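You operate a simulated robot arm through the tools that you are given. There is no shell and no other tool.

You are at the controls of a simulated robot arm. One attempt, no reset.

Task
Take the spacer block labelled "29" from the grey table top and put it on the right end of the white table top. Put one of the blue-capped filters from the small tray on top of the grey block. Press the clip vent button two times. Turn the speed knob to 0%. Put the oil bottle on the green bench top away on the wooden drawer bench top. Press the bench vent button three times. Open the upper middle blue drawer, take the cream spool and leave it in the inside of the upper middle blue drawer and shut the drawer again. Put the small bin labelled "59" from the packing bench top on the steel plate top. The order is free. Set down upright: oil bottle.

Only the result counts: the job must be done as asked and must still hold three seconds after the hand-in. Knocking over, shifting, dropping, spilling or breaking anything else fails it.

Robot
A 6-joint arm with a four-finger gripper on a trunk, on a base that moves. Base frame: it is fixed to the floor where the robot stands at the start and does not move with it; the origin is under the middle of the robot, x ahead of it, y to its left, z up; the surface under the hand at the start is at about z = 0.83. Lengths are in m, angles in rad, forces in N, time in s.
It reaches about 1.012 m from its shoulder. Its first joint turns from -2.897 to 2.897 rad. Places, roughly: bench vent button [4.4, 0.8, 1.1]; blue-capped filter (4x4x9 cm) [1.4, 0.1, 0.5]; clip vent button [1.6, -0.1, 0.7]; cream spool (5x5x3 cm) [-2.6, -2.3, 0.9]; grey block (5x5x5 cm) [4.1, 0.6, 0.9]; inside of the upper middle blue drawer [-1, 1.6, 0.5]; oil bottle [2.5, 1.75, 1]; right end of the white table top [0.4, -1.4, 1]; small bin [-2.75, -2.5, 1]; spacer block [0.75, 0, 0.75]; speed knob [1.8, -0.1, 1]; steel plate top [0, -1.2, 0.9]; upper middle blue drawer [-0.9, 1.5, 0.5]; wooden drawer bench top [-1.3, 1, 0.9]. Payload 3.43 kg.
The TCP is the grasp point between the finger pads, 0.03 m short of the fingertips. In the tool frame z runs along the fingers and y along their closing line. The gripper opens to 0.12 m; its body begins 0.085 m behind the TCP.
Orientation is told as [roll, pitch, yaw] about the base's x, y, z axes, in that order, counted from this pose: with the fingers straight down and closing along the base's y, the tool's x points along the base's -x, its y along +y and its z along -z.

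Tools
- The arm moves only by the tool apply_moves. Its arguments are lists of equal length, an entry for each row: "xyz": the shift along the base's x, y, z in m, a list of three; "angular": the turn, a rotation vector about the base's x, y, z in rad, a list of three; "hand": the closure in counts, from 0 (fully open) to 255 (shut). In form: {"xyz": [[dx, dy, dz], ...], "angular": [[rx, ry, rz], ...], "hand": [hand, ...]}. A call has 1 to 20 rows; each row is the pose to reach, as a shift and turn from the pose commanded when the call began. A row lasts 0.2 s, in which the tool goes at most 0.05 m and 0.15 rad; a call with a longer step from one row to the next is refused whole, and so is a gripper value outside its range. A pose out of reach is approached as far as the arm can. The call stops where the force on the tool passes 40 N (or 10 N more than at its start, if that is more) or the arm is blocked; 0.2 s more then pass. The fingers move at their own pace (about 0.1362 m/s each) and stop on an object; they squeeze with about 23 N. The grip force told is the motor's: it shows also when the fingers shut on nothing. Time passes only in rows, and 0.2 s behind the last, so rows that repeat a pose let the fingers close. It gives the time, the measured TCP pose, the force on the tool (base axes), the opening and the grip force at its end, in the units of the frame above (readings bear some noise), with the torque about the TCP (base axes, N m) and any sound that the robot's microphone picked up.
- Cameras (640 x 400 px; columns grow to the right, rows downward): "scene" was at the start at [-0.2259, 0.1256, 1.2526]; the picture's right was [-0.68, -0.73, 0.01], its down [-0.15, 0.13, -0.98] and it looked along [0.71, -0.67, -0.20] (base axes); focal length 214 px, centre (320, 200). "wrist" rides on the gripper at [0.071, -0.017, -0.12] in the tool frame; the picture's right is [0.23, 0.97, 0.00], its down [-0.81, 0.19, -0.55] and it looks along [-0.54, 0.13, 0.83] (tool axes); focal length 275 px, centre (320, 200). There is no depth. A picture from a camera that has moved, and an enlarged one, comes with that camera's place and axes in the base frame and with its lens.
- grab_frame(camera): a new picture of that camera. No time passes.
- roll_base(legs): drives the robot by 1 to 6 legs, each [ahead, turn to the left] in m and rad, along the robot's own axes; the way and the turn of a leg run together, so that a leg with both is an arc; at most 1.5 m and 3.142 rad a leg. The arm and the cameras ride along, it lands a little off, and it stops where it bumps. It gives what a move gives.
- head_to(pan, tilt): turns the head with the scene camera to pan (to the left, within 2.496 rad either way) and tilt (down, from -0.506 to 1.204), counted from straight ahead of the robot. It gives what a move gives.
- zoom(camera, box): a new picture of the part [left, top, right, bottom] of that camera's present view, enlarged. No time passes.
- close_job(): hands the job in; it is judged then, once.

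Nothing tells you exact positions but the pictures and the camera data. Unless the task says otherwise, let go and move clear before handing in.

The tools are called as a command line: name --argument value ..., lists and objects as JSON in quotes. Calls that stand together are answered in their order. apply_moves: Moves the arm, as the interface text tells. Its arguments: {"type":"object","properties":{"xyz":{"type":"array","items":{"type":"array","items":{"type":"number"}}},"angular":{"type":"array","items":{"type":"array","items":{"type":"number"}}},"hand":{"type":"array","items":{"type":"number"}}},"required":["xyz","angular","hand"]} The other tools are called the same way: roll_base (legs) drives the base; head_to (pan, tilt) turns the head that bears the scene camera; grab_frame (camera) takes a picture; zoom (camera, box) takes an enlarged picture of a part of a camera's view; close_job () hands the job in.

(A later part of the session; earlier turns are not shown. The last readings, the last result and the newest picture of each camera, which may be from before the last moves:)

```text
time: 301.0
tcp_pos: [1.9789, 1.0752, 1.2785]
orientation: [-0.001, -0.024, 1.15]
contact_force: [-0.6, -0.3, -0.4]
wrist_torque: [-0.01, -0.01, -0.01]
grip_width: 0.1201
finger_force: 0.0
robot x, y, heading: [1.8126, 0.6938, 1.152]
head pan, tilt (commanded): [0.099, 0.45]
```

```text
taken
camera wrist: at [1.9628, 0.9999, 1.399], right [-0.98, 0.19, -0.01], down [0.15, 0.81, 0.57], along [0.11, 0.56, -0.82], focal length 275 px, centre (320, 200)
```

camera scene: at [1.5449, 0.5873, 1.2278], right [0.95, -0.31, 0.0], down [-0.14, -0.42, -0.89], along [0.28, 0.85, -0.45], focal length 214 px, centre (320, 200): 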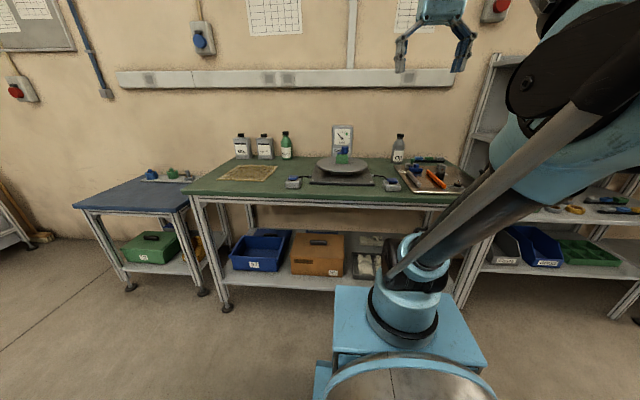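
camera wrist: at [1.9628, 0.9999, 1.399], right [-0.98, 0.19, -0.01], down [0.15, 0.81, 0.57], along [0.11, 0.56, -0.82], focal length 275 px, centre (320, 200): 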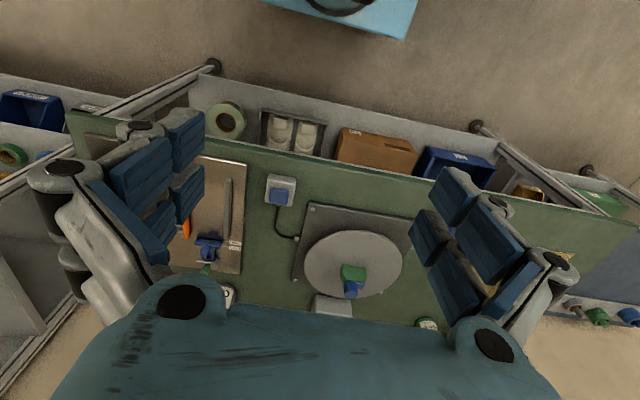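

The oil bottle is near (2.32, 1.56) at the bench's rear. I'll tilt the hand 45° forward so the palm clears the bottle's top and move closer for a look.

apply_moves --xyz '[[0.02, 0.02, -0.005], [0.04, 0.04, -0.01], [0.06, 0.06, -0.02], [0.08, 0.08, -0.03], [0.1, 0.1, -0.035], [0.12, 0.12, -0.04], [0.14, 0.14, -0.045], [0.16, 0.16, -0.05]]' --angular '[[0.087, -0.039, 0], [0.174, -0.078, 0], [0.26, -0.116, 0], [0.347, -0.155, 0], [0.434, -0.194, 0], [0.52, -0.233, 0], [0.607, -0.27, 0], [0.694, -0.31, 0]]' --hand '[0, 0, 0, 0, 0, 0, 0, 0]'

grab_frame --camera "wrist"

zoom --camera "scene" --box '[280, 100, 480, 220]'

```text
time: 302.8
tcp_pos: [2.1381, 1.2366, 1.2268]
orientation: [-0.004, -0.784, 1.153]
contact_force: [-0.6, 0.6, 0.1]
wrist_torque: [-0.01, 0.03, -0.01]
grip_width: 0.1199
finger_force: 0.0
robot x, y, heading: [1.8136, 0.6934, 1.15]
head pan, tilt (commanded): [0.099, 0.45]
```

```text
taken
camera wrist: at [2.0966, 1.1051, 1.2647], right [-0.95, 0.25, -0.16], down [-0.1, 0.25, 0.96], along [0.28, 0.94, -0.21], focal length 275 px, centre (320, 200)
```

wrist: 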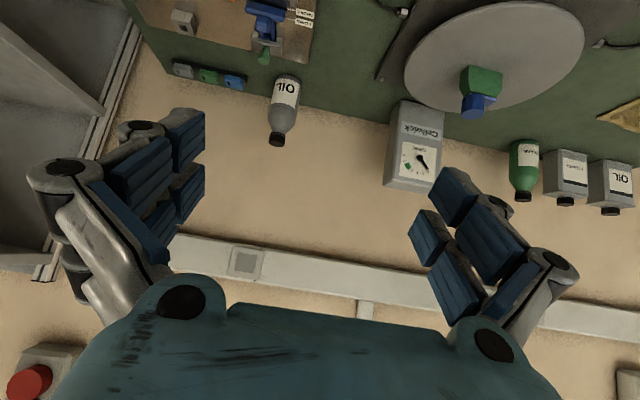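

```text
3.20 times, centred on (380, 160) of scene
camera zoom: at [1.5448, 0.5872, 1.2278], right [0.95, -0.31, 0.0], down [-0.14, -0.42, -0.89], along [0.28, 0.85, -0.45], focal length 686 px, centre (128, 328)
```

zoom: 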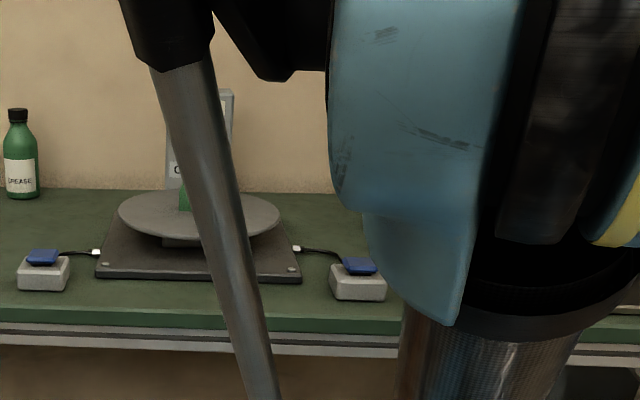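

Triangulating, the bench top is at z≈0.836 and the bottle at about (2.40, 1.66), 16 cm tall. I roll 0.1 m closer, reduce the tilt to 35° and hover above the bottle with a narrowed gripper.

roll_base --legs '[[0.1, 0.0]]'

apply_moves --xyz '[[0.02, 0.03, 0], [0.04, 0.06, 0], [0.06, 0.09, 0], [0.08, 0.12, -0.01], [0.1, 0.15, -0.02], [0.12, 0.175, -0.03], [0.14, 0.2, -0.04]]' --angular '[[-0.03, 0.013, 0], [-0.06, 0.026, 0], [-0.09, 0.04, 0], [-0.12, 0.053, 0], [-0.159, 0.071, 0], [-0.159, 0.071, 0], [-0.159, 0.071, 0]]' --hand '[0, 20, 40, 50, 50, 50, 50]'

grab_frame --camera "wrist"

```text
time: 303.9
tcp_pos: [2.1779, 1.3279, 1.2278]
orientation: [-0.003, -0.782, 1.152]
contact_force: [0.7, 0.1, -0.7]
wrist_torque: [0.04, 0.0, 0.03]
grip_width: 0.1201
finger_force: 0.1
robot x, y, heading: [1.8514, 0.7819, 1.152]
head pan, tilt (commanded): [0.099, 0.45]
```

```text
time: 305.5
tcp_pos: [2.3095, 1.513, 1.1965]
orientation: [-0.002, -0.622, 1.152]
contact_force: [-0.1, -1.2, 0.5]
wrist_torque: [0.02, -0.02, -0.02]
grip_width: 0.0966
finger_force: 0.0
robot x, y, heading: [1.8513, 0.7828, 1.153]
head pan, tilt (commanded): [0.099, 0.45]
```

```text
taken
camera wrist: at [2.2728, 1.3893, 1.2546], right [-0.96, 0.23, -0.14], down [-0.04, 0.39, 0.92], along [0.26, 0.89, -0.37], focal length 275 px, centre (320, 200)
```

wrist: 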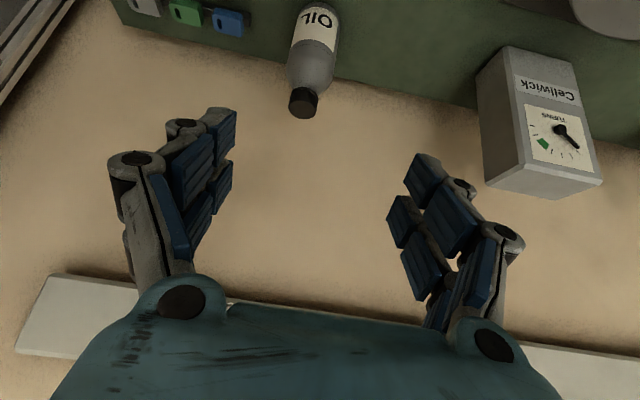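

apply_moves --xyz '[[0.01, 0.015, -0.04], [0.02, 0.03, -0.08], [0.035, 0.05, -0.11], [0.05, 0.08, -0.12], [0.065, 0.11, -0.125]]' --angular '[[0, 0, 0], [0, 0, 0], [0, 0, 0], [0, 0, 0], [0, 0, 0]]' --hand '[50, 50, 50, 50, 50]'

grab_frame --camera "wrist"

grab_frame --camera "scene"

```text
time: 306.7
tcp_pos: [2.3759, 1.6248, 1.0694]
orientation: [-0.004, -0.621, 1.151]
contact_force: [0.2, -1.1, 0.4]
wrist_torque: [0.02, -0.03, 0.01]
grip_width: 0.0967
finger_force: 0.0
robot x, y, heading: [1.8495, 0.7837, 1.149]
head pan, tilt (commanded): [0.099, 0.45]
```

```text
taken
camera wrist: at [2.3379, 1.5007, 1.127], right [-0.96, 0.23, -0.14], down [-0.04, 0.39, 0.92], along [0.26, 0.89, -0.37], focal length 275 px, centre (320, 200)
```

wrist: 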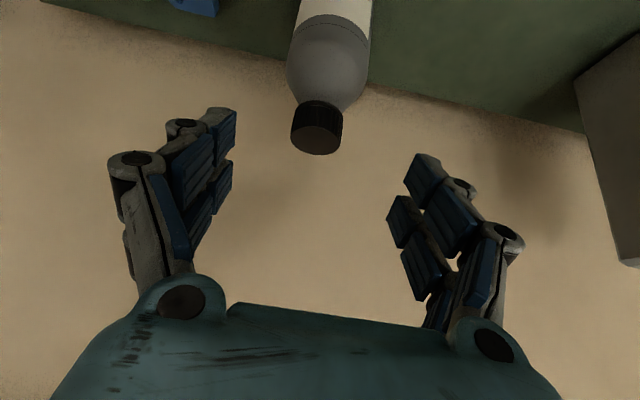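

```text
taken
camera scene: at [1.5855, 0.6786, 1.2277], right [0.95, -0.31, 0.0], down [-0.14, -0.42, -0.89], along [0.28, 0.85, -0.45], focal length 214 px, centre (320, 200)
```

scene: 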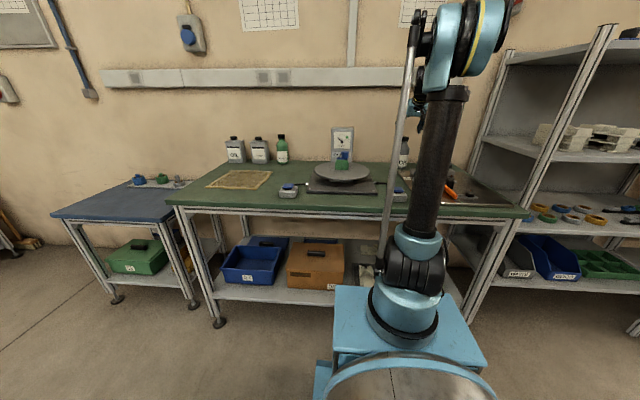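

The bottle is laterally centred. I move the last 4 cm forward and descend so the fingers straddle its body.

apply_moves --xyz '[[0.01, 0.018, -0.02], [0.019, 0.035, -0.05], [0.019, 0.035, -0.085], [0.019, 0.035, -0.12], [0.019, 0.035, -0.145]]' --angular '[[0, 0, 0], [0, 0, 0], [0, 0, 0], [0, 0, 0], [0, 0, 0]]' --hand '[50, 50, 50, 50, 50]'

grab_frame --camera "wrist"

zoom --camera "scene" --box '[320, 90, 520, 220]'

```text
time: 307.9
tcp_pos: [2.395, 1.6578, 0.9247]
orientation: [-0.004, -0.622, 1.154]
contact_force: [0.0, 0.2, 0.0]
wrist_torque: [-0.02, 0.01, 0.02]
grip_width: 0.0966
finger_force: 0.1
robot x, y, heading: [1.8495, 0.7829, 1.153]
head pan, tilt (commanded): [0.099, 0.45]
```

```text
taken
camera wrist: at [2.3563, 1.534, 0.9826], right [-0.96, 0.23, -0.14], down [-0.04, 0.39, 0.92], along [0.26, 0.89, -0.37], focal length 275 px, centre (320, 200)
```

wrist: 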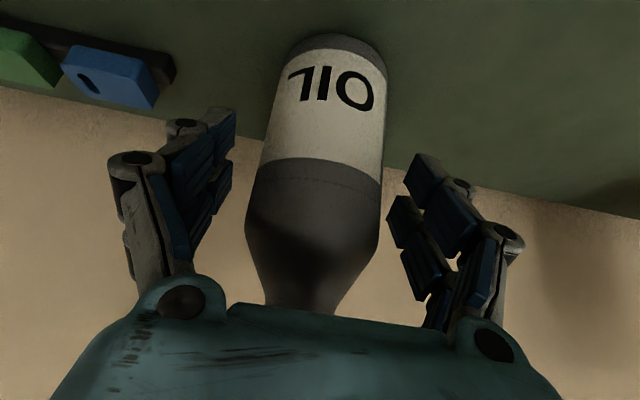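

```text
3.08 times, centred on (420, 155) of scene
camera zoom: at [1.5857, 0.6789, 1.2278], right [0.95, -0.31, 0.0], down [-0.14, -0.42, -0.89], along [0.28, 0.85, -0.45], focal length 660 px, centre (12, 338)
```

zoom: 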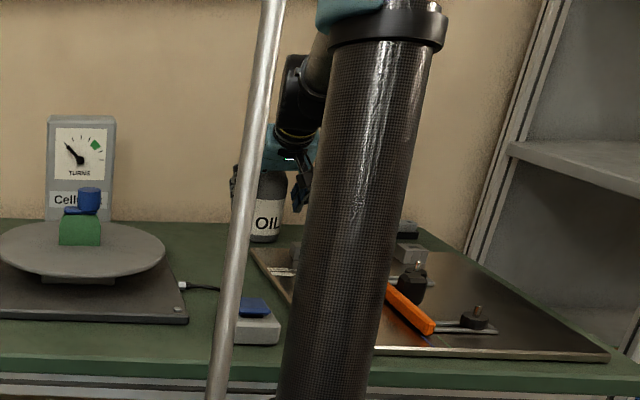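

The bottle is centred between the pads with its body at pad height. I lower 1 cm and grip.

apply_moves --xyz '[[0, 0, -0.01], [0, 0, -0.01], [0, 0, -0.01], [0, 0, -0.01], [0, 0, -0.01]]' --angular '[[0, 0, 0], [0, 0, 0], [0, 0, 0], [0, 0, 0], [0, 0, 0]]' --hand '[50, 100, 150, 255, 255]'

grab_frame --camera "wrist"

```text
time: 309.1
tcp_pos: [2.3936, 1.6591, 0.9145]
orientation: [-0.002, -0.621, 1.153]
contact_force: [-1.7, -0.6, -0.5]
wrist_torque: [-0.06, 0.01, 0.0]
grip_width: 0.0666
finger_force: 23.2
robot x, y, heading: [1.85, 0.7838, 1.148]
head pan, tilt (commanded): [0.099, 0.45]
```

```text
taken
camera wrist: at [2.3567, 1.5346, 0.9732], right [-0.96, 0.23, -0.14], down [-0.04, 0.39, 0.92], along [0.26, 0.89, -0.37], focal length 275 px, centre (320, 200)
```

wrist: 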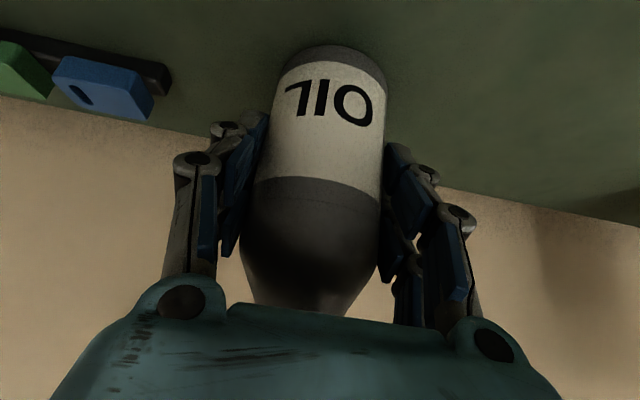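

Gripped (66.6 mm). I lift it and draw it back from the wall.

apply_moves --xyz '[[0, 0, 0.02], [0, 0, 0.05], [0, 0, 0.08], [-0.01, -0.02, 0.1], [-0.025, -0.055, 0.12], [-0.04, -0.09, 0.14], [-0.055, -0.125, 0.16], [-0.07, -0.16, 0.18], [-0.085, -0.195, 0.2], [-0.1, -0.23, 0.22]]' --angular '[[0, 0, 0], [0, 0, 0], [0, 0, 0], [0, 0, 0], [0, 0, 0], [0, 0, 0], [0, 0, 0], [0, 0, 0], [0, 0, 0], [0, 0, 0]]' --hand '[255, 255, 255, 255, 255, 255, 255, 255, 255, 255]'

grab_frame --camera "wrist"

grab_frame --camera "scene"

```text
time: 311.3
tcp_pos: [2.2967, 1.4303, 1.1362]
orientation: [-0.005, -0.619, 1.152]
contact_force: [-0.2, 0.8, -4.9]
wrist_torque: [-0.04, 0.01, 0.03]
grip_width: 0.0666
finger_force: 23.1
robot x, y, heading: [1.8532, 0.7852, 1.154]
head pan, tilt (commanded): [0.099, 0.45]
```

```text
taken
camera wrist: at [2.2596, 1.3064, 1.1946], right [-0.96, 0.23, -0.14], down [-0.04, 0.39, 0.92], along [0.26, 0.89, -0.37], focal length 275 px, centre (320, 200)
```

wrist: 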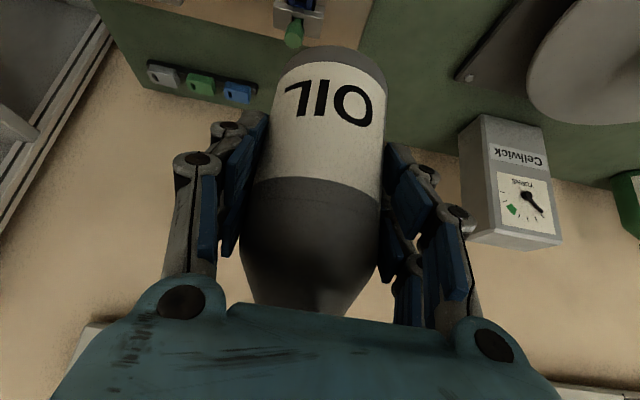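

```text
taken
camera scene: at [1.586, 0.6794, 1.2279], right [0.95, -0.31, 0.0], down [-0.14, -0.42, -0.89], along [0.28, 0.85, -0.45], focal length 214 px, centre (320, 200)
```

scene: 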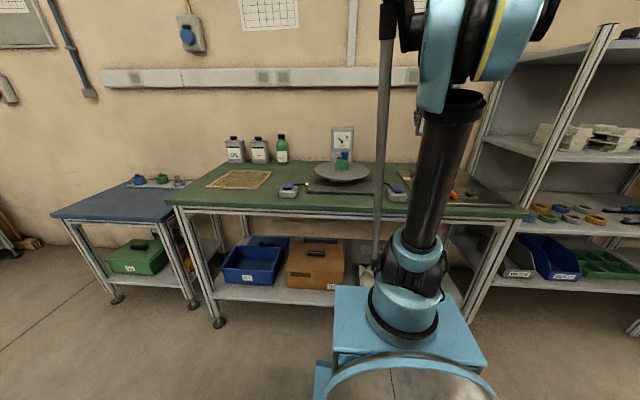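

The bottle is securely held. I retract it and drive back to the wooden bench.

apply_moves --xyz '[[-0.02, -0.01, 0.03], [-0.05, -0.025, 0.055], [-0.09, -0.045, 0.065], [-0.13, -0.065, 0.065], [-0.17, -0.085, 0.065], [-0.2, -0.1, 0.065]]' --angular '[[0, 0, 0], [0, 0, 0], [0, 0, 0], [0, 0, 0], [0, 0, 0], [0, 0, 0]]' --hand '[255, 255, 255, 255, 255, 255]'

roll_base --legs '[[-0.1, 0.0], [0.0, 1.58]]'

head_to --pan 0.15 --tilt 0.45

grab_frame --camera "scene"

```text
time: 312.7
tcp_pos: [2.0985, 1.3313, 1.1988]
orientation: [-0.005, -0.622, 1.151]
contact_force: [0.5, 0.0, -3.2]
wrist_torque: [-0.05, 0.03, -0.02]
grip_width: 0.0665
finger_force: 23.0
robot x, y, heading: [1.8527, 0.7861, 1.152]
head pan, tilt (commanded): [0.099, 0.45]
```

```text
time: 318.2
tcp_pos: [1.2588, 0.9346, 1.1983]
orientation: [-0.001, -0.62, 2.735]
contact_force: [0.9, -1.0, -3.5]
wrist_torque: [-0.02, -0.05, 0.03]
grip_width: 0.0663
finger_force: 23.1
robot x, y, heading: [1.8125, 0.7014, 2.736]
head pan, tilt (commanded): [0.099, 0.45]
```

```text
time: 318.9
tcp_pos: [1.2721, 0.929, 1.2052]
orientation: [-0.002, -0.633, 2.734]
contact_force: [-0.9, -0.8, -3.1]
wrist_torque: [0.01, -0.03, 0.02]
grip_width: 0.0664
finger_force: 22.9
robot x, y, heading: [1.815, 0.7049, 2.741]
head pan, tilt (commanded): [0.15, 0.45]
```

```text
taken
camera scene: at [1.9192, 0.4336, 1.2278], right [0.25, 0.97, 0.0], down [0.43, -0.11, -0.89], along [-0.87, 0.22, -0.45], focal length 214 px, centre (320, 200)
```

scene: 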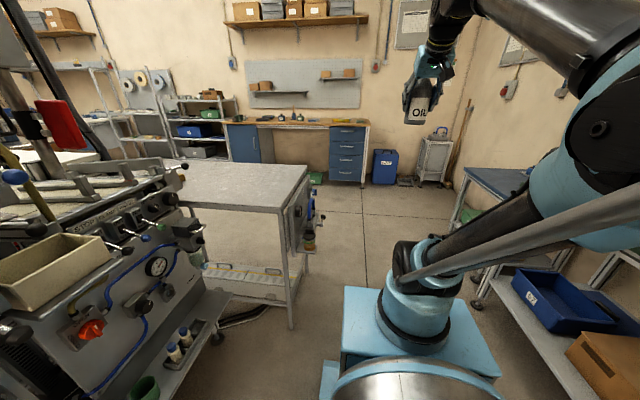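

On the left I now see the machine cell: a small tray with blue-capped filters low down, a red selector and buttons. I zoom in for later.

zoom --camera "scene" --box '[40, 180, 240, 400]'

zoom --camera "scene" --box '[0, 60, 220, 220]'

```text
1.82 times, centred on (140, 290) of scene
camera zoom: at [1.9192, 0.4336, 1.2278], right [0.25, 0.97, 0.0], down [0.43, -0.11, -0.89], along [-0.87, 0.22, -0.45], focal length 390 px, centre (647, 36)
```

zoom: 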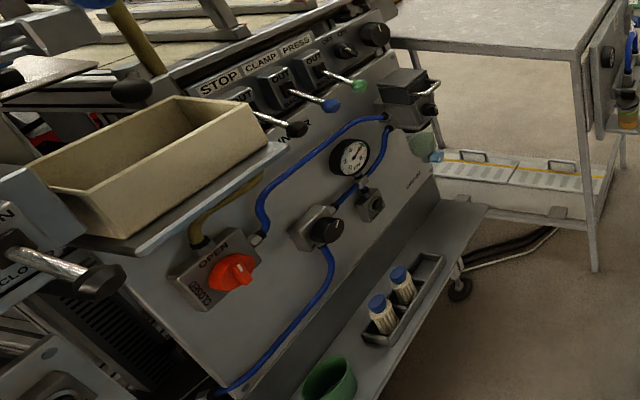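

```text
2.50 times, centred on (110, 140) of scene
camera zoom: at [1.9192, 0.4336, 1.2278], right [0.25, 0.97, 0.0], down [0.43, -0.11, -0.89], along [-0.87, 0.22, -0.45], focal length 536 px, centre (845, 350)
```

zoom: 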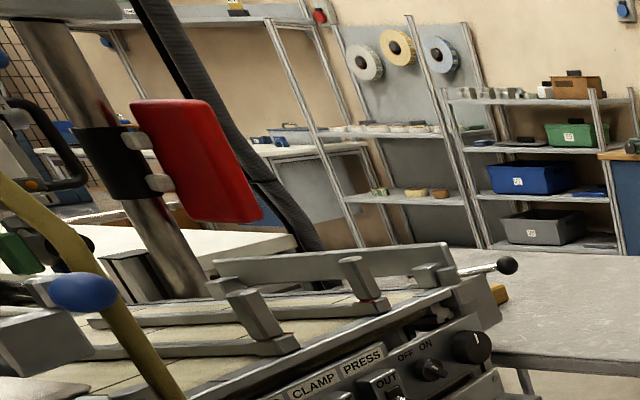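

Now on with the bottle: back along the aisle and over to the wooden bench.

roll_base --legs '[[1.22, 0.0], [0.0, 0.686], [0.94, 0.0], [0.0, -0.686]]'

grab_frame --camera "scene"

grab_frame --camera "wrist"

```text
time: 333.8
tcp_pos: [-0.7304, 1.162, 1.206]
orientation: [-0.002, -0.632, 2.725]
contact_force: [-0.5, 0.6, -3.8]
wrist_torque: [-0.03, -0.05, -0.02]
grip_width: 0.0665
finger_force: 23.2
robot x, y, heading: [-0.1896, 0.9283, 2.726]
head pan, tilt (commanded): [0.15, 0.45]
```

```text
taken
camera scene: at [-0.0889, 0.6588, 1.2278], right [0.26, 0.97, 0.0], down [0.43, -0.12, -0.89], along [-0.86, 0.23, -0.45], focal length 214 px, centre (320, 200)
```

scene: 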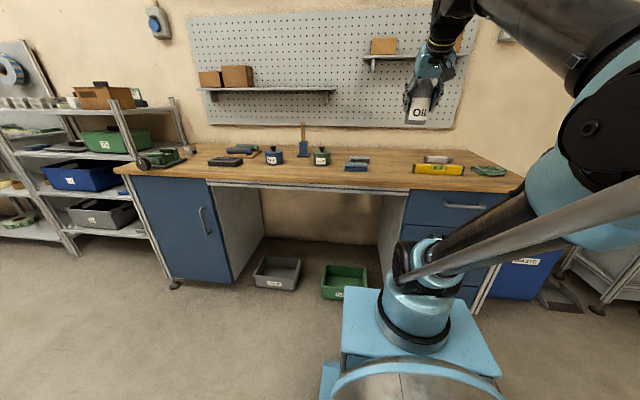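

```text
taken
camera wrist: at [-0.6064, 1.1248, 1.2624], right [-0.23, -0.96, -0.14], down [-0.38, -0.04, 0.92], along [-0.9, 0.26, -0.35], focal length 275 px, centre (320, 200)
```

wrist: 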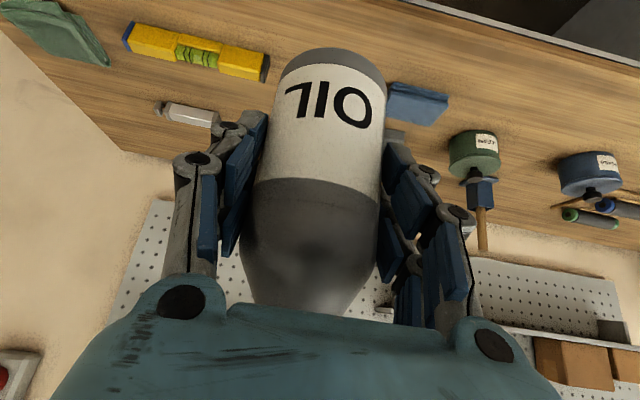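

I pick a clear spot on the wooden bench between the blue block and the yellow level, near (-0.97, 1.26), and move the bottle over it.

apply_moves --xyz '[[-0.035, 0.014, 0], [-0.07, 0.028, 0], [-0.105, 0.043, -0.01], [-0.14, 0.057, -0.02], [-0.175, 0.071, -0.03], [-0.21, 0.086, -0.05], [-0.24, 0.098, -0.08]]' --angular '[[0, 0, 0], [0, 0, 0], [0, 0, 0], [0, 0, 0], [0, 0, 0], [0, 0, 0], [0, 0, 0]]' --hand '[255, 255, 255, 255, 255, 255, 255]'

grab_frame --camera "wrist"

zoom --camera "scene" --box '[300, 80, 520, 220]'

```text
time: 335.4
tcp_pos: [-0.956, 1.2543, 1.132]
orientation: [-0.002, -0.644, 2.725]
contact_force: [0.8, -1.0, -2.3]
wrist_torque: [-0.01, -0.01, 0.01]
grip_width: 0.0665
finger_force: 23.0
robot x, y, heading: [-0.193, 0.9309, 2.729]
head pan, tilt (commanded): [0.15, 0.45]
```

```text
taken
camera wrist: at [-0.8322, 1.2167, 1.1873], right [-0.23, -0.96, -0.14], down [-0.37, -0.05, 0.93], along [-0.9, 0.26, -0.34], focal length 275 px, centre (320, 200)
```

wrist: 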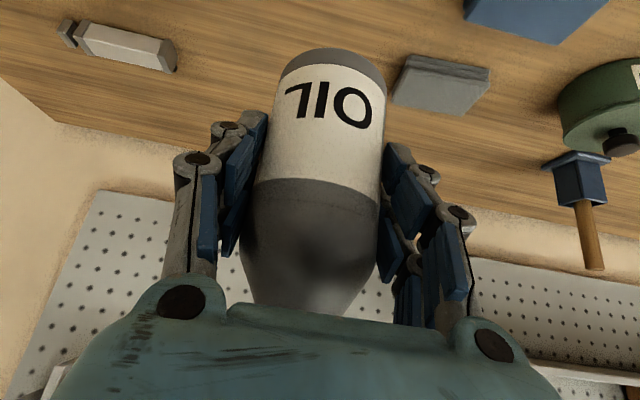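

```text
2.86 times, centred on (410, 150) of scene
camera zoom: at [-0.0886, 0.6587, 1.2278], right [0.26, 0.97, 0.0], down [0.43, -0.12, -0.89], along [-0.86, 0.23, -0.45], focal length 613 px, centre (63, 343)
```

zoom: 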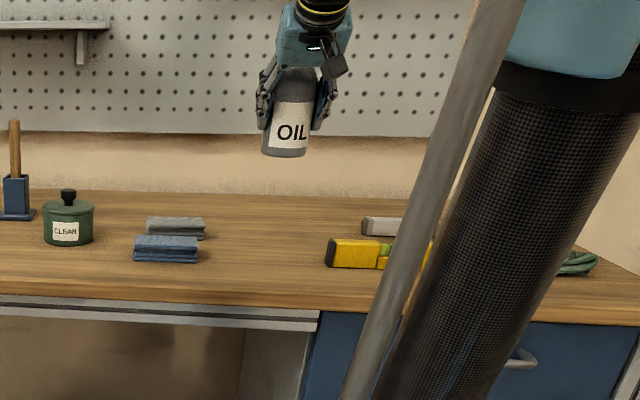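

apply_moves --xyz '[[0, 0, -0.03], [0, 0, -0.065], [0, 0, -0.1], [0, 0, -0.13], [0, 0, -0.145]]' --angular '[[-0.0093, -0.021, 0], [-0.0093, -0.021, 0], [-0.0093, -0.021, 0], [-0.0093, -0.021, 0], [-0.0093, -0.021, 0]]' --hand '[255, 255, 255, 255, 255]'

grab_frame --camera "wrist"

zoom --camera "scene" --box '[300, 80, 520, 220]'

```text
time: 336.6
tcp_pos: [-0.9575, 1.2528, 0.9881]
orientation: [-0.001, -0.623, 2.725]
contact_force: [0.6, 0.0, -3.5]
wrist_torque: [-0.03, -0.05, 0.05]
grip_width: 0.0661
finger_force: 23.6
robot x, y, heading: [-0.1953, 0.9272, 2.735]
head pan, tilt (commanded): [0.15, 0.45]
```

```text
taken
camera wrist: at [-0.8347, 1.2158, 1.0456], right [-0.22, -0.97, -0.14], down [-0.39, -0.04, 0.92], along [-0.89, 0.26, -0.36], focal length 275 px, centre (320, 200)
```

wrist: 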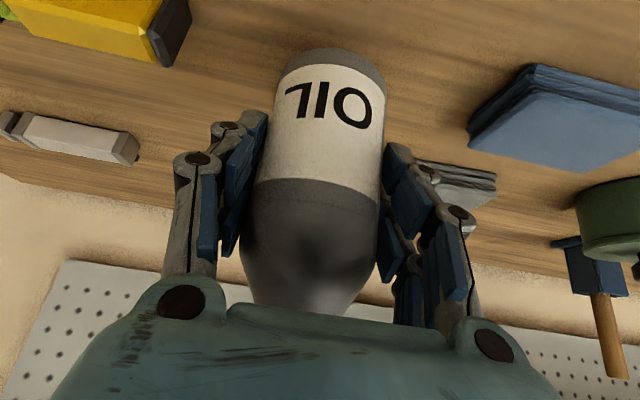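

```text
2.86 times, centred on (410, 150) of scene
camera zoom: at [-0.0891, 0.6589, 1.2278], right [0.26, 0.97, 0.0], down [0.43, -0.12, -0.89], along [-0.86, 0.23, -0.45], focal length 613 px, centre (63, 343)
```

zoom: 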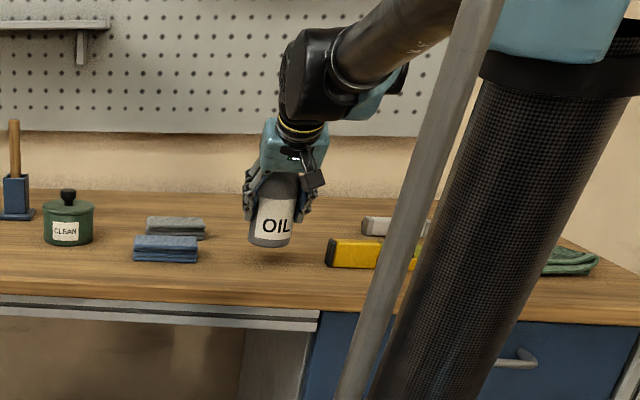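

apply_moves --xyz '[[0, 0, -0.01], [0, 0, -0.018], [0, 0, -0.023], [0, 0, -0.027]]' --angular '[[0, 0, 0], [0, 0, 0], [0, 0, 0], [0, 0, 0]]' --hand '[255, 255, 255, 255]'

zoom --camera "scene" --box '[360, 110, 450, 190]'

```text
time: 337.6
tcp_pos: [-0.9569, 1.2533, 0.9599]
orientation: [-0.002, -0.622, 2.725]
contact_force: [0.0, -0.7, -4.2]
wrist_torque: [-0.01, -0.02, 0.02]
grip_width: 0.0665
finger_force: 23.1
robot x, y, heading: [-0.192, 0.9265, 2.729]
head pan, tilt (commanded): [0.15, 0.45]
```

```text
5.00 times, centred on (405, 150) of scene
camera zoom: at [-0.0891, 0.6589, 1.2278], right [0.26, 0.97, 0.0], down [0.43, -0.12, -0.89], along [-0.86, 0.23, -0.45], focal length 1072 px, centre (-105, 450)
```

zoom: 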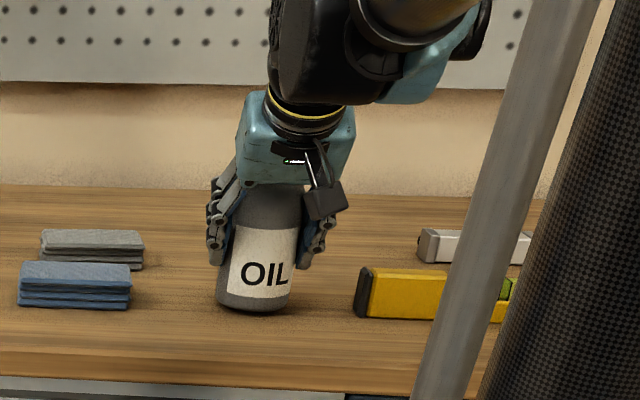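

apply_moves --xyz '[[0, 0, -0.003], [0, 0, -0.006], [0, 0, -0.009]]' --angular '[[0, 0, 0], [0, 0, 0], [0, 0, 0]]' --hand '[255, 255, 255]'

zoom --camera "scene" --box '[360, 110, 450, 190]'

```text
time: 338.4
tcp_pos: [-0.957, 1.2535, 0.9519]
orientation: [-0.001, -0.623, 2.724]
contact_force: [-3.2, -1.0, 21.6]
wrist_torque: [0.13, 0.25, 0.12]
grip_width: 0.0671
finger_force: 23.3
robot x, y, heading: [-0.1959, 0.9284, 2.728]
head pan, tilt (commanded): [0.15, 0.45]
```

```text
5.00 times, centred on (405, 150) of scene
camera zoom: at [-0.0884, 0.6585, 1.2277], right [0.26, 0.97, 0.0], down [0.43, -0.12, -0.89], along [-0.86, 0.23, -0.45], focal length 1072 px, centre (-105, 450)
```

zoom: 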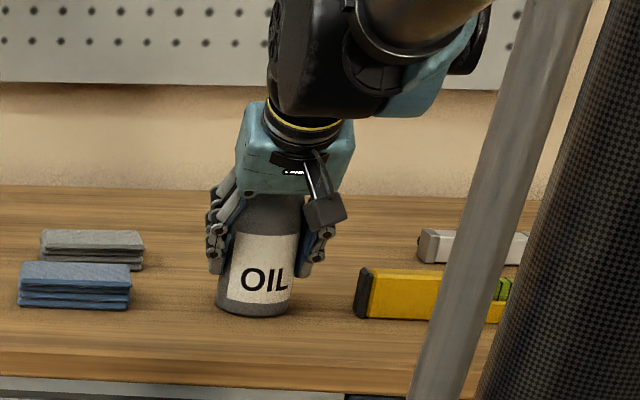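

The bottle touches the bench (26 N). I ease off, open gently and rise vertically.

apply_moves --xyz '[[0, 0, 0.0015], [0, 0, 0.0015], [0, 0, 0.0015], [0, 0, 0.0015], [0, 0, 0.02], [0, 0, 0.05], [0, 0, 0.09], [0, 0, 0.13], [0, 0, 0.17], [0.02, -0.01, 0.2]]' --angular '[[0, 0, 0], [0, 0, 0], [0, 0, 0], [0, 0, 0], [0, 0, 0], [0, 0, 0], [0, 0, 0], [0, 0, 0], [0, 0, 0], [0, 0, 0]]' --hand '[180, 100, 60, 50, 45, 40, 40, 40, 40, 40]'

grab_frame --camera "wrist"

zoom --camera "scene" --box '[340, 90, 470, 200]'

```text
time: 340.6
tcp_pos: [-0.9378, 1.2461, 1.1509]
orientation: [-0.002, -0.622, 2.724]
contact_force: [-0.5, -0.2, 0.1]
wrist_torque: [0.0, -0.01, 0.01]
grip_width: 0.1013
finger_force: 0.0
robot x, y, heading: [-0.1911, 0.928, 2.73]
head pan, tilt (commanded): [0.15, 0.45]
```

```text
taken
camera wrist: at [-0.8143, 1.2092, 1.2102], right [-0.22, -0.97, -0.14], down [-0.39, -0.04, 0.92], along [-0.89, 0.26, -0.36], focal length 275 px, centre (320, 200)
```

wrist: 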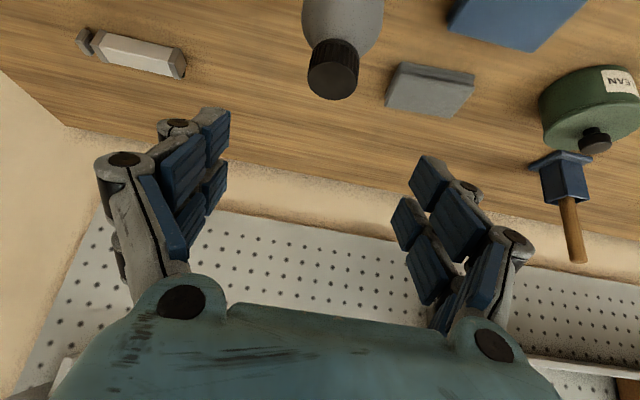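

```text
3.64 times, centred on (405, 145) of scene
camera zoom: at [-0.0892, 0.659, 1.2279], right [0.26, 0.97, 0.0], down [0.43, -0.12, -0.89], along [-0.86, 0.23, -0.45], focal length 780 px, centre (11, 400)
```

zoom: 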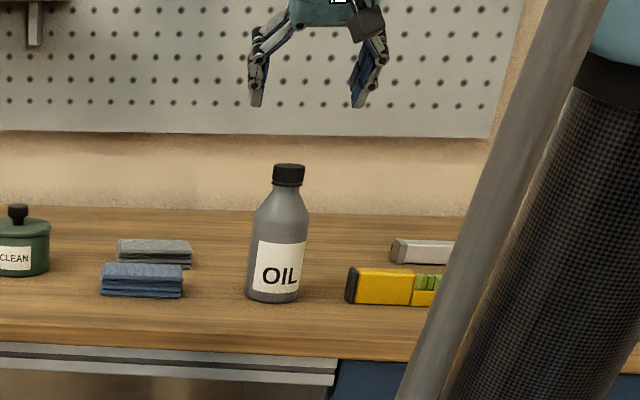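

The oil bottle stands upright on the wooden bench. I retract, straighten the hand and head back to the machine cell in the aisle.

apply_moves --xyz '[[0.038, -0.015, 0.014], [0.075, -0.03, 0.027], [0.112, -0.045, 0.04], [0.15, -0.06, 0.054], [0.187, -0.075, 0.067], [0.225, -0.09, 0.08], [0.262, -0.105, 0.094], [0.3, -0.12, 0.107], [0.336, -0.135, 0.12]]' --angular '[[-0.028, -0.063, 0], [-0.056, -0.126, 0], [-0.084, -0.19, 0], [-0.112, -0.253, 0], [-0.14, -0.316, 0], [-0.168, -0.38, 0], [-0.196, -0.443, 0], [-0.224, -0.506, 0], [-0.252, -0.569, 0]]' --hand '[0, 0, 0, 0, 0, 0, 0, 0, 0]'

roll_base --legs '[[0.0, -2.455], [0.94, 0.0], [0.0, -0.686]]'

head_to --pan -0.6 --tilt 0.45

grab_frame --camera "scene"

```text
time: 342.6
tcp_pos: [-0.6011, 1.1096, 1.2706]
orientation: [0.0, 0.003, 2.725]
contact_force: [0.4, -0.9, -0.6]
wrist_torque: [-0.02, -0.06, 0.0]
grip_width: 0.1199
finger_force: 0.1
robot x, y, heading: [-0.1895, 0.9307, 2.732]
head pan, tilt (commanded): [0.15, 0.45]
```

```text
time: 356.2
tcp_pos: [1.1106, 1.0215, 1.2698]
orientation: [-0.002, 0.0, -0.392]
contact_force: [-0.2, 0.9, -0.8]
wrist_torque: [-0.03, 0.01, -0.01]
grip_width: 0.12
finger_force: 0.0
robot x, y, heading: [0.7011, 1.1925, -0.386]
head pan, tilt (commanded): [0.15, 0.45]
```

```text
time: 357.3
tcp_pos: [1.0954, 1.0269, 1.2747]
orientation: [-0.001, -0.01, -0.392]
contact_force: [-0.2, -1.2, 0.2]
wrist_torque: [-0.01, -0.01, 0.0]
grip_width: 0.1199
finger_force: 0.2
robot x, y, heading: [0.7016, 1.1934, -0.389]
head pan, tilt (commanded): [-0.6, 0.45]
```

```text
taken
camera scene: at [0.5487, 1.4052, 1.228], right [-0.84, -0.55, 0.01], down [-0.25, 0.37, -0.9], along [0.49, -0.75, -0.45], focal length 214 px, centre (320, 200)
```

scene: 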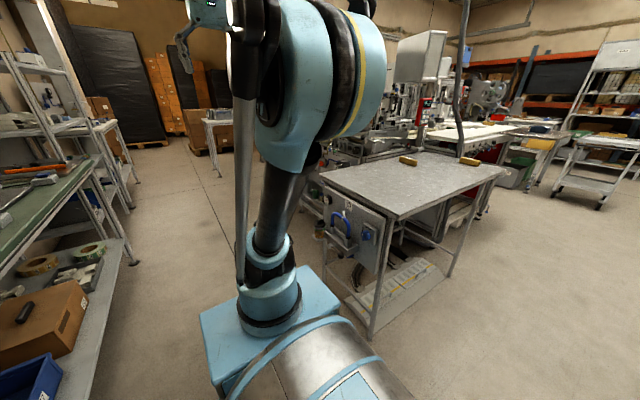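

roll_base --legs '[[1.15, 0.0], [0.0, -1.58]]'

head_to --pan 0.0 --tilt 0.5

grab_frame --camera "scene"

grab_frame --camera "wrist"

```text
time: 367.6
tcp_pos: [1.593, 0.3586, 1.2756]
orientation: [0.0, -0.011, -1.969]
contact_force: [0.3, 0.4, 0.7]
wrist_torque: [0.0, 0.04, 0.01]
grip_width: 0.1197
finger_force: 0.1
robot x, y, heading: [1.7724, 0.7567, -1.97]
head pan, tilt (commanded): [-0.6, 0.45]
```

```text
time: 368.6
tcp_pos: [1.5978, 0.3727, 1.2814]
orientation: [-0.003, -0.022, -1.971]
contact_force: [0.6, -0.5, -0.4]
wrist_torque: [-0.01, 0.01, 0.03]
grip_width: 0.1202
finger_force: 0.0
robot x, y, heading: [1.7747, 0.7549, -1.967]
head pan, tilt (commanded): [0.0, 0.499]
```

```text
taken
camera scene: at [2.0257, 0.8652, 1.2233], right [-0.92, 0.39, 0.0], down [0.19, 0.45, -0.87], along [-0.34, -0.8, -0.49], focal length 214 px, centre (320, 200)
```

scene: 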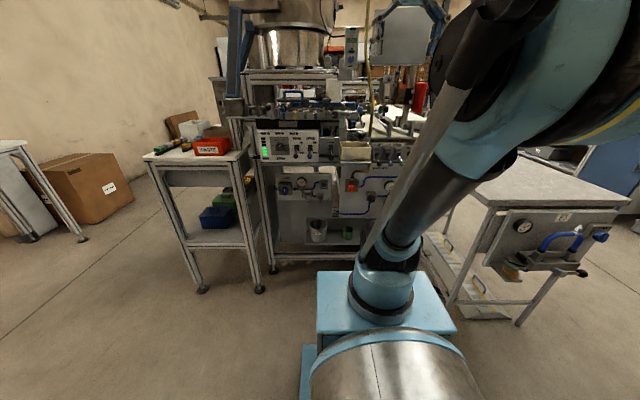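

```text
taken
camera wrist: at [1.6115, 0.4483, 1.4011], right [0.99, -0.17, -0.01], down [-0.13, -0.81, 0.57], along [-0.1, -0.56, -0.82], focal length 275 px, centre (320, 200)
```

wrist: 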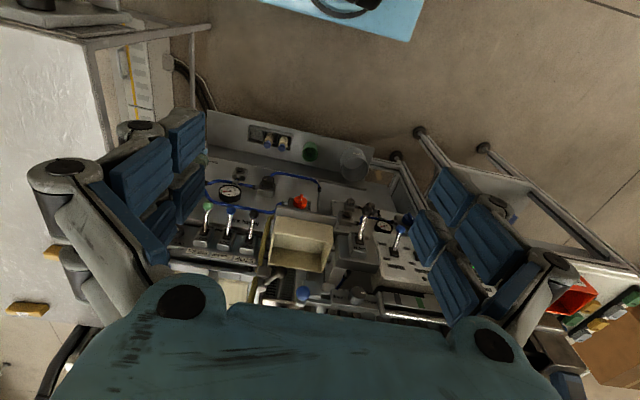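

I'm now facing the machine cell. I zoom in to read the controls.

zoom --camera "scene" --box '[230, 80, 430, 260]'

zoom --camera "scene" --box '[245, 120, 345, 180]'

zoom --camera "wrist" --box '[150, 100, 470, 310]'

```text
2.22 times, centred on (330, 170) of scene
camera zoom: at [2.0257, 0.8652, 1.2233], right [-0.92, 0.39, 0.0], down [0.19, 0.45, -0.87], along [-0.34, -0.8, -0.49], focal length 477 px, centre (298, 267)
```

zoom: 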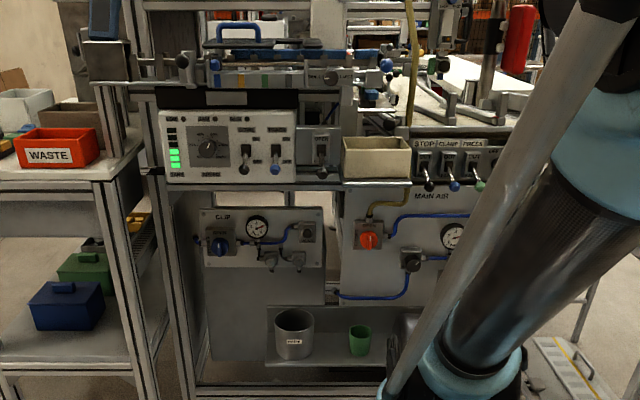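

```text
6.40 times, centred on (295, 150) of scene
camera zoom: at [2.0257, 0.8652, 1.2233], right [-0.92, 0.39, 0.0], down [0.19, 0.45, -0.87], along [-0.34, -0.8, -0.49], focal length 1373 px, centre (480, 520)
```

zoom: 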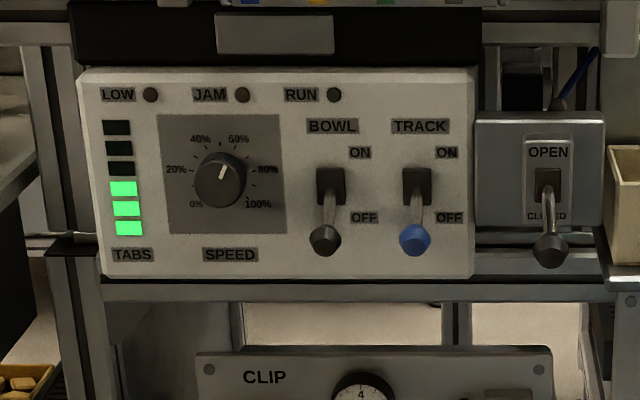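

```text
1.90 times, centred on (310, 205) of wrist
camera zoom: at [1.6115, 0.4483, 1.4011], right [0.99, -0.17, -0.01], down [-0.13, -0.81, 0.57], along [-0.1, -0.56, -0.82], focal length 524 px, centre (339, 190)
```

zoom: 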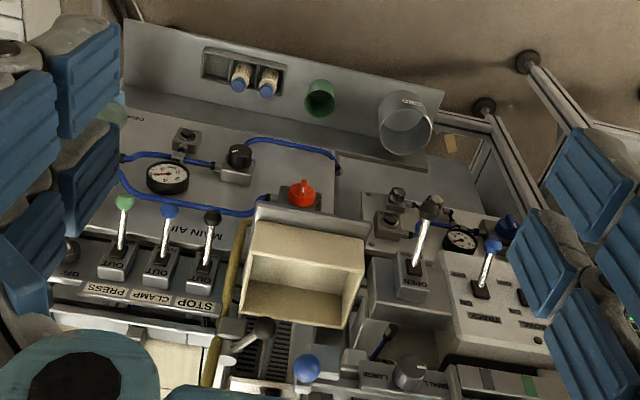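

zoom --camera "scene" --box '[285, 165, 345, 205]'

zoom --camera "wrist" --box '[320, 180, 430, 240]'

zoom --camera "wrist" --box '[230, 110, 390, 200]'

zoom --camera "scene" --box '[340, 160, 400, 200]'

```text
10.00 times, centred on (315, 185) of scene
camera zoom: at [2.0257, 0.8652, 1.2233], right [-0.92, 0.39, 0.0], down [0.19, 0.45, -0.87], along [-0.34, -0.8, -0.49], focal length 2145 px, centre (370, 350)
```

zoom: 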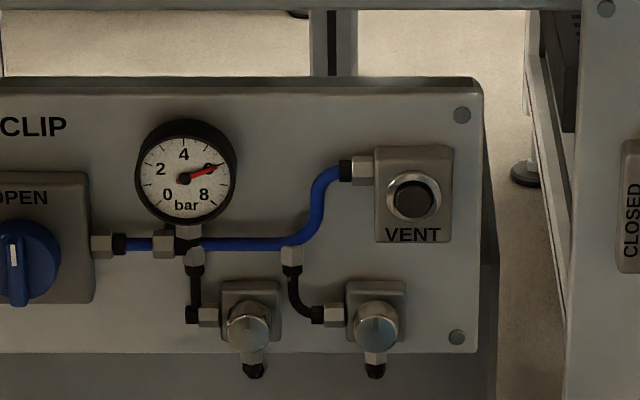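

```text
5.82 times, centred on (375, 210) of wrist
camera zoom: at [1.6115, 0.4483, 1.4011], right [0.99, -0.17, -0.01], down [-0.13, -0.81, 0.57], along [-0.1, -0.56, -0.82], focal length 1602 px, centre (0, 142)
```

zoom: 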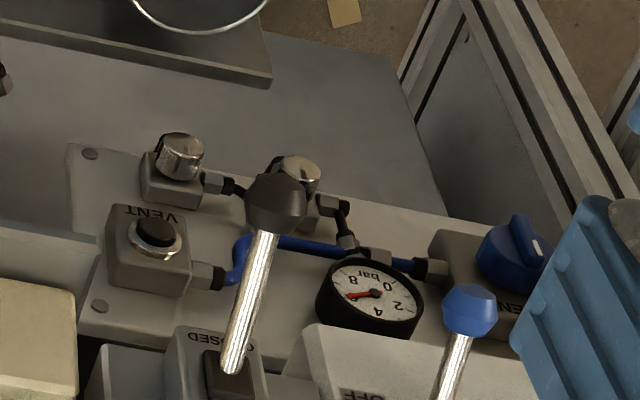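

```text
4.00 times, centred on (310, 155) of wrist
camera zoom: at [1.6115, 0.4483, 1.4011], right [0.99, -0.17, -0.01], down [-0.13, -0.81, 0.57], along [-0.1, -0.56, -0.82], focal length 1101 px, centre (360, 380)
```

zoom: 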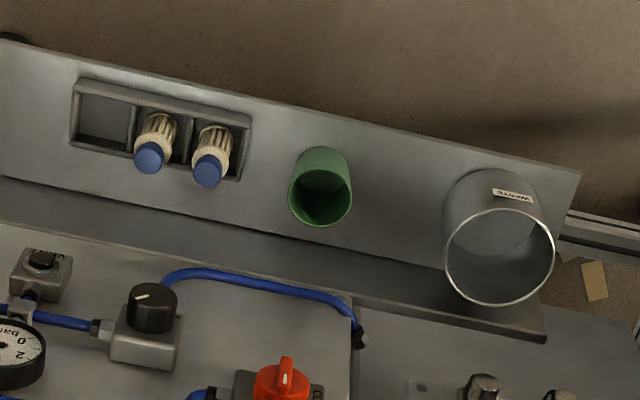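

```text
10.00 times, centred on (370, 180) of scene
camera zoom: at [2.0257, 0.8652, 1.2233], right [-0.92, 0.39, 0.0], down [0.19, 0.45, -0.87], along [-0.34, -0.8, -0.49], focal length 2145 px, centre (-180, 400)
```

zoom: 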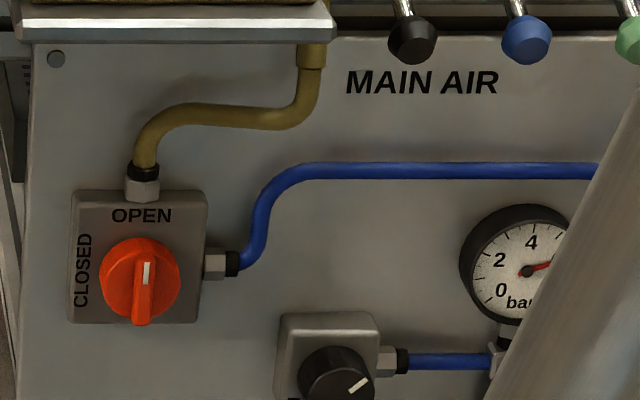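

Everything is readable: the SPEED knob (now ~57%, 0% at lower left), the CLIP panel's VENT button at about (1.60, -0.075, 0.735), and the filters on the lower ledge. I shift the base sideways to face the knob.

roll_base --legs '[[0.0, 1.57], [0.38, 0.0], [0.0, -1.575]]'

head_to --pan 0.0 --tilt 0.4

grab_frame --camera "scene"

grab_frame --camera "wrist"

```text
time: 379.8
tcp_pos: [1.9476, 0.2314, 1.2795]
orientation: [-0.002, -0.021, -1.988]
contact_force: [0.5, 0.1, 0.0]
wrist_torque: [-0.04, 0.0, 0.0]
grip_width: 0.1202
finger_force: 0.1
robot x, y, heading: [2.1338, 0.6023, -1.985]
head pan, tilt (commanded): [0.0, 0.499]
```

```text
time: 380.5
tcp_pos: [1.9544, 0.2468, 1.2847]
orientation: [-0.003, -0.035, -1.987]
contact_force: [-0.4, -0.3, 0.4]
wrist_torque: [0.03, 0.02, -0.01]
grip_width: 0.1197
finger_force: 0.2
robot x, y, heading: [2.1364, 0.6023, -1.988]
head pan, tilt (commanded): [0.0, 0.4]
```

```text
taken
camera scene: at [2.3909, 0.7102, 1.2324], right [-0.91, 0.4, 0.0], down [0.16, 0.37, -0.92], along [-0.37, -0.84, -0.4], focal length 214 px, centre (320, 200)
```

scene: 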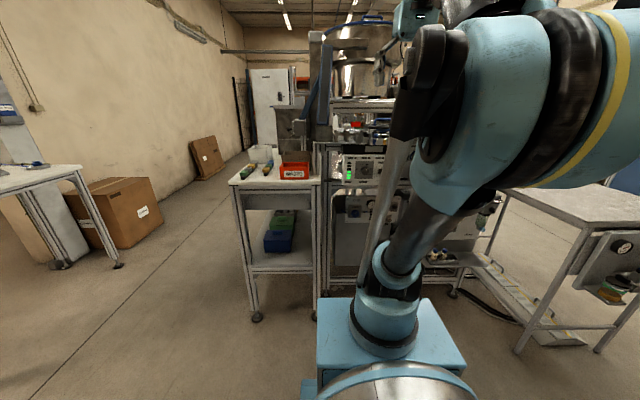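

```text
taken
camera wrist: at [1.9687, 0.3211, 1.4049], right [0.98, -0.18, -0.01], down [-0.14, -0.8, 0.58], along [-0.12, -0.57, -0.81], focal length 275 px, centre (320, 200)
```

wrist: 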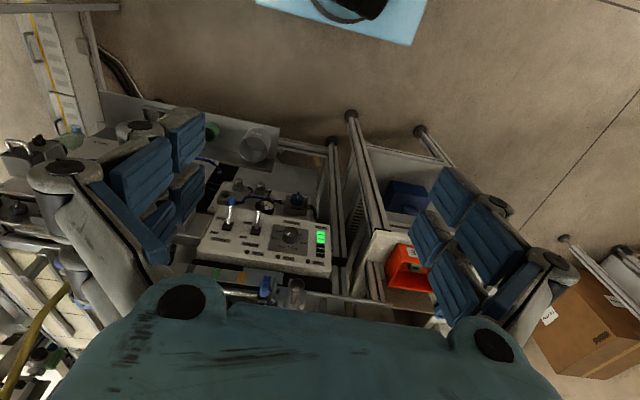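

zoom --camera "scene" --box '[335, 140, 415, 200]'

zoom --camera "wrist" --box '[190, 180, 350, 290]'

```text
6.67 times, centred on (375, 170) of scene
camera zoom: at [2.3909, 0.7102, 1.2324], right [-0.91, 0.4, 0.0], down [0.16, 0.37, -0.92], along [-0.37, -0.84, -0.4], focal length 1430 px, centre (-47, 400)
```

zoom: 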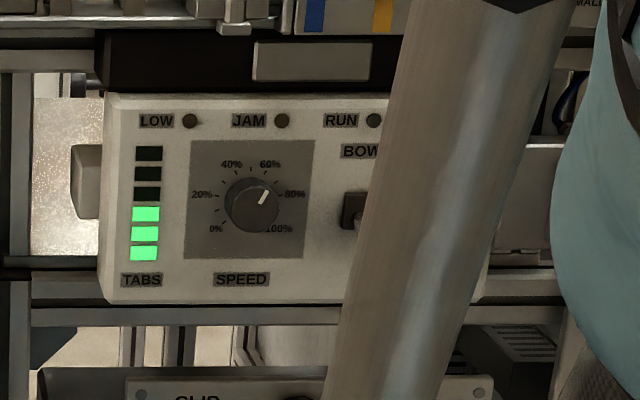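

```text
3.64 times, centred on (270, 235) of wrist
camera zoom: at [1.9687, 0.3211, 1.4049], right [0.98, -0.18, -0.01], down [-0.14, -0.8, 0.58], along [-0.12, -0.57, -0.81], focal length 1001 px, centre (502, 73)
```

zoom: 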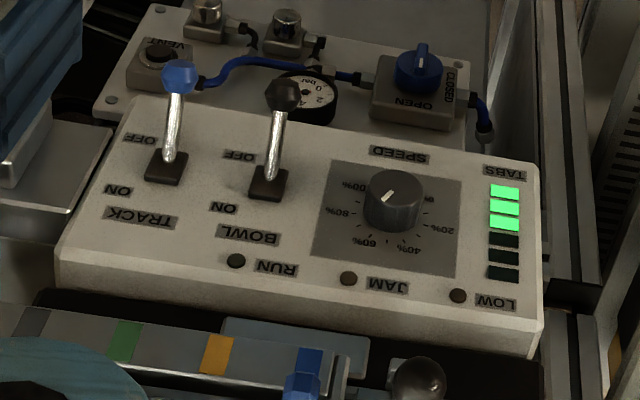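

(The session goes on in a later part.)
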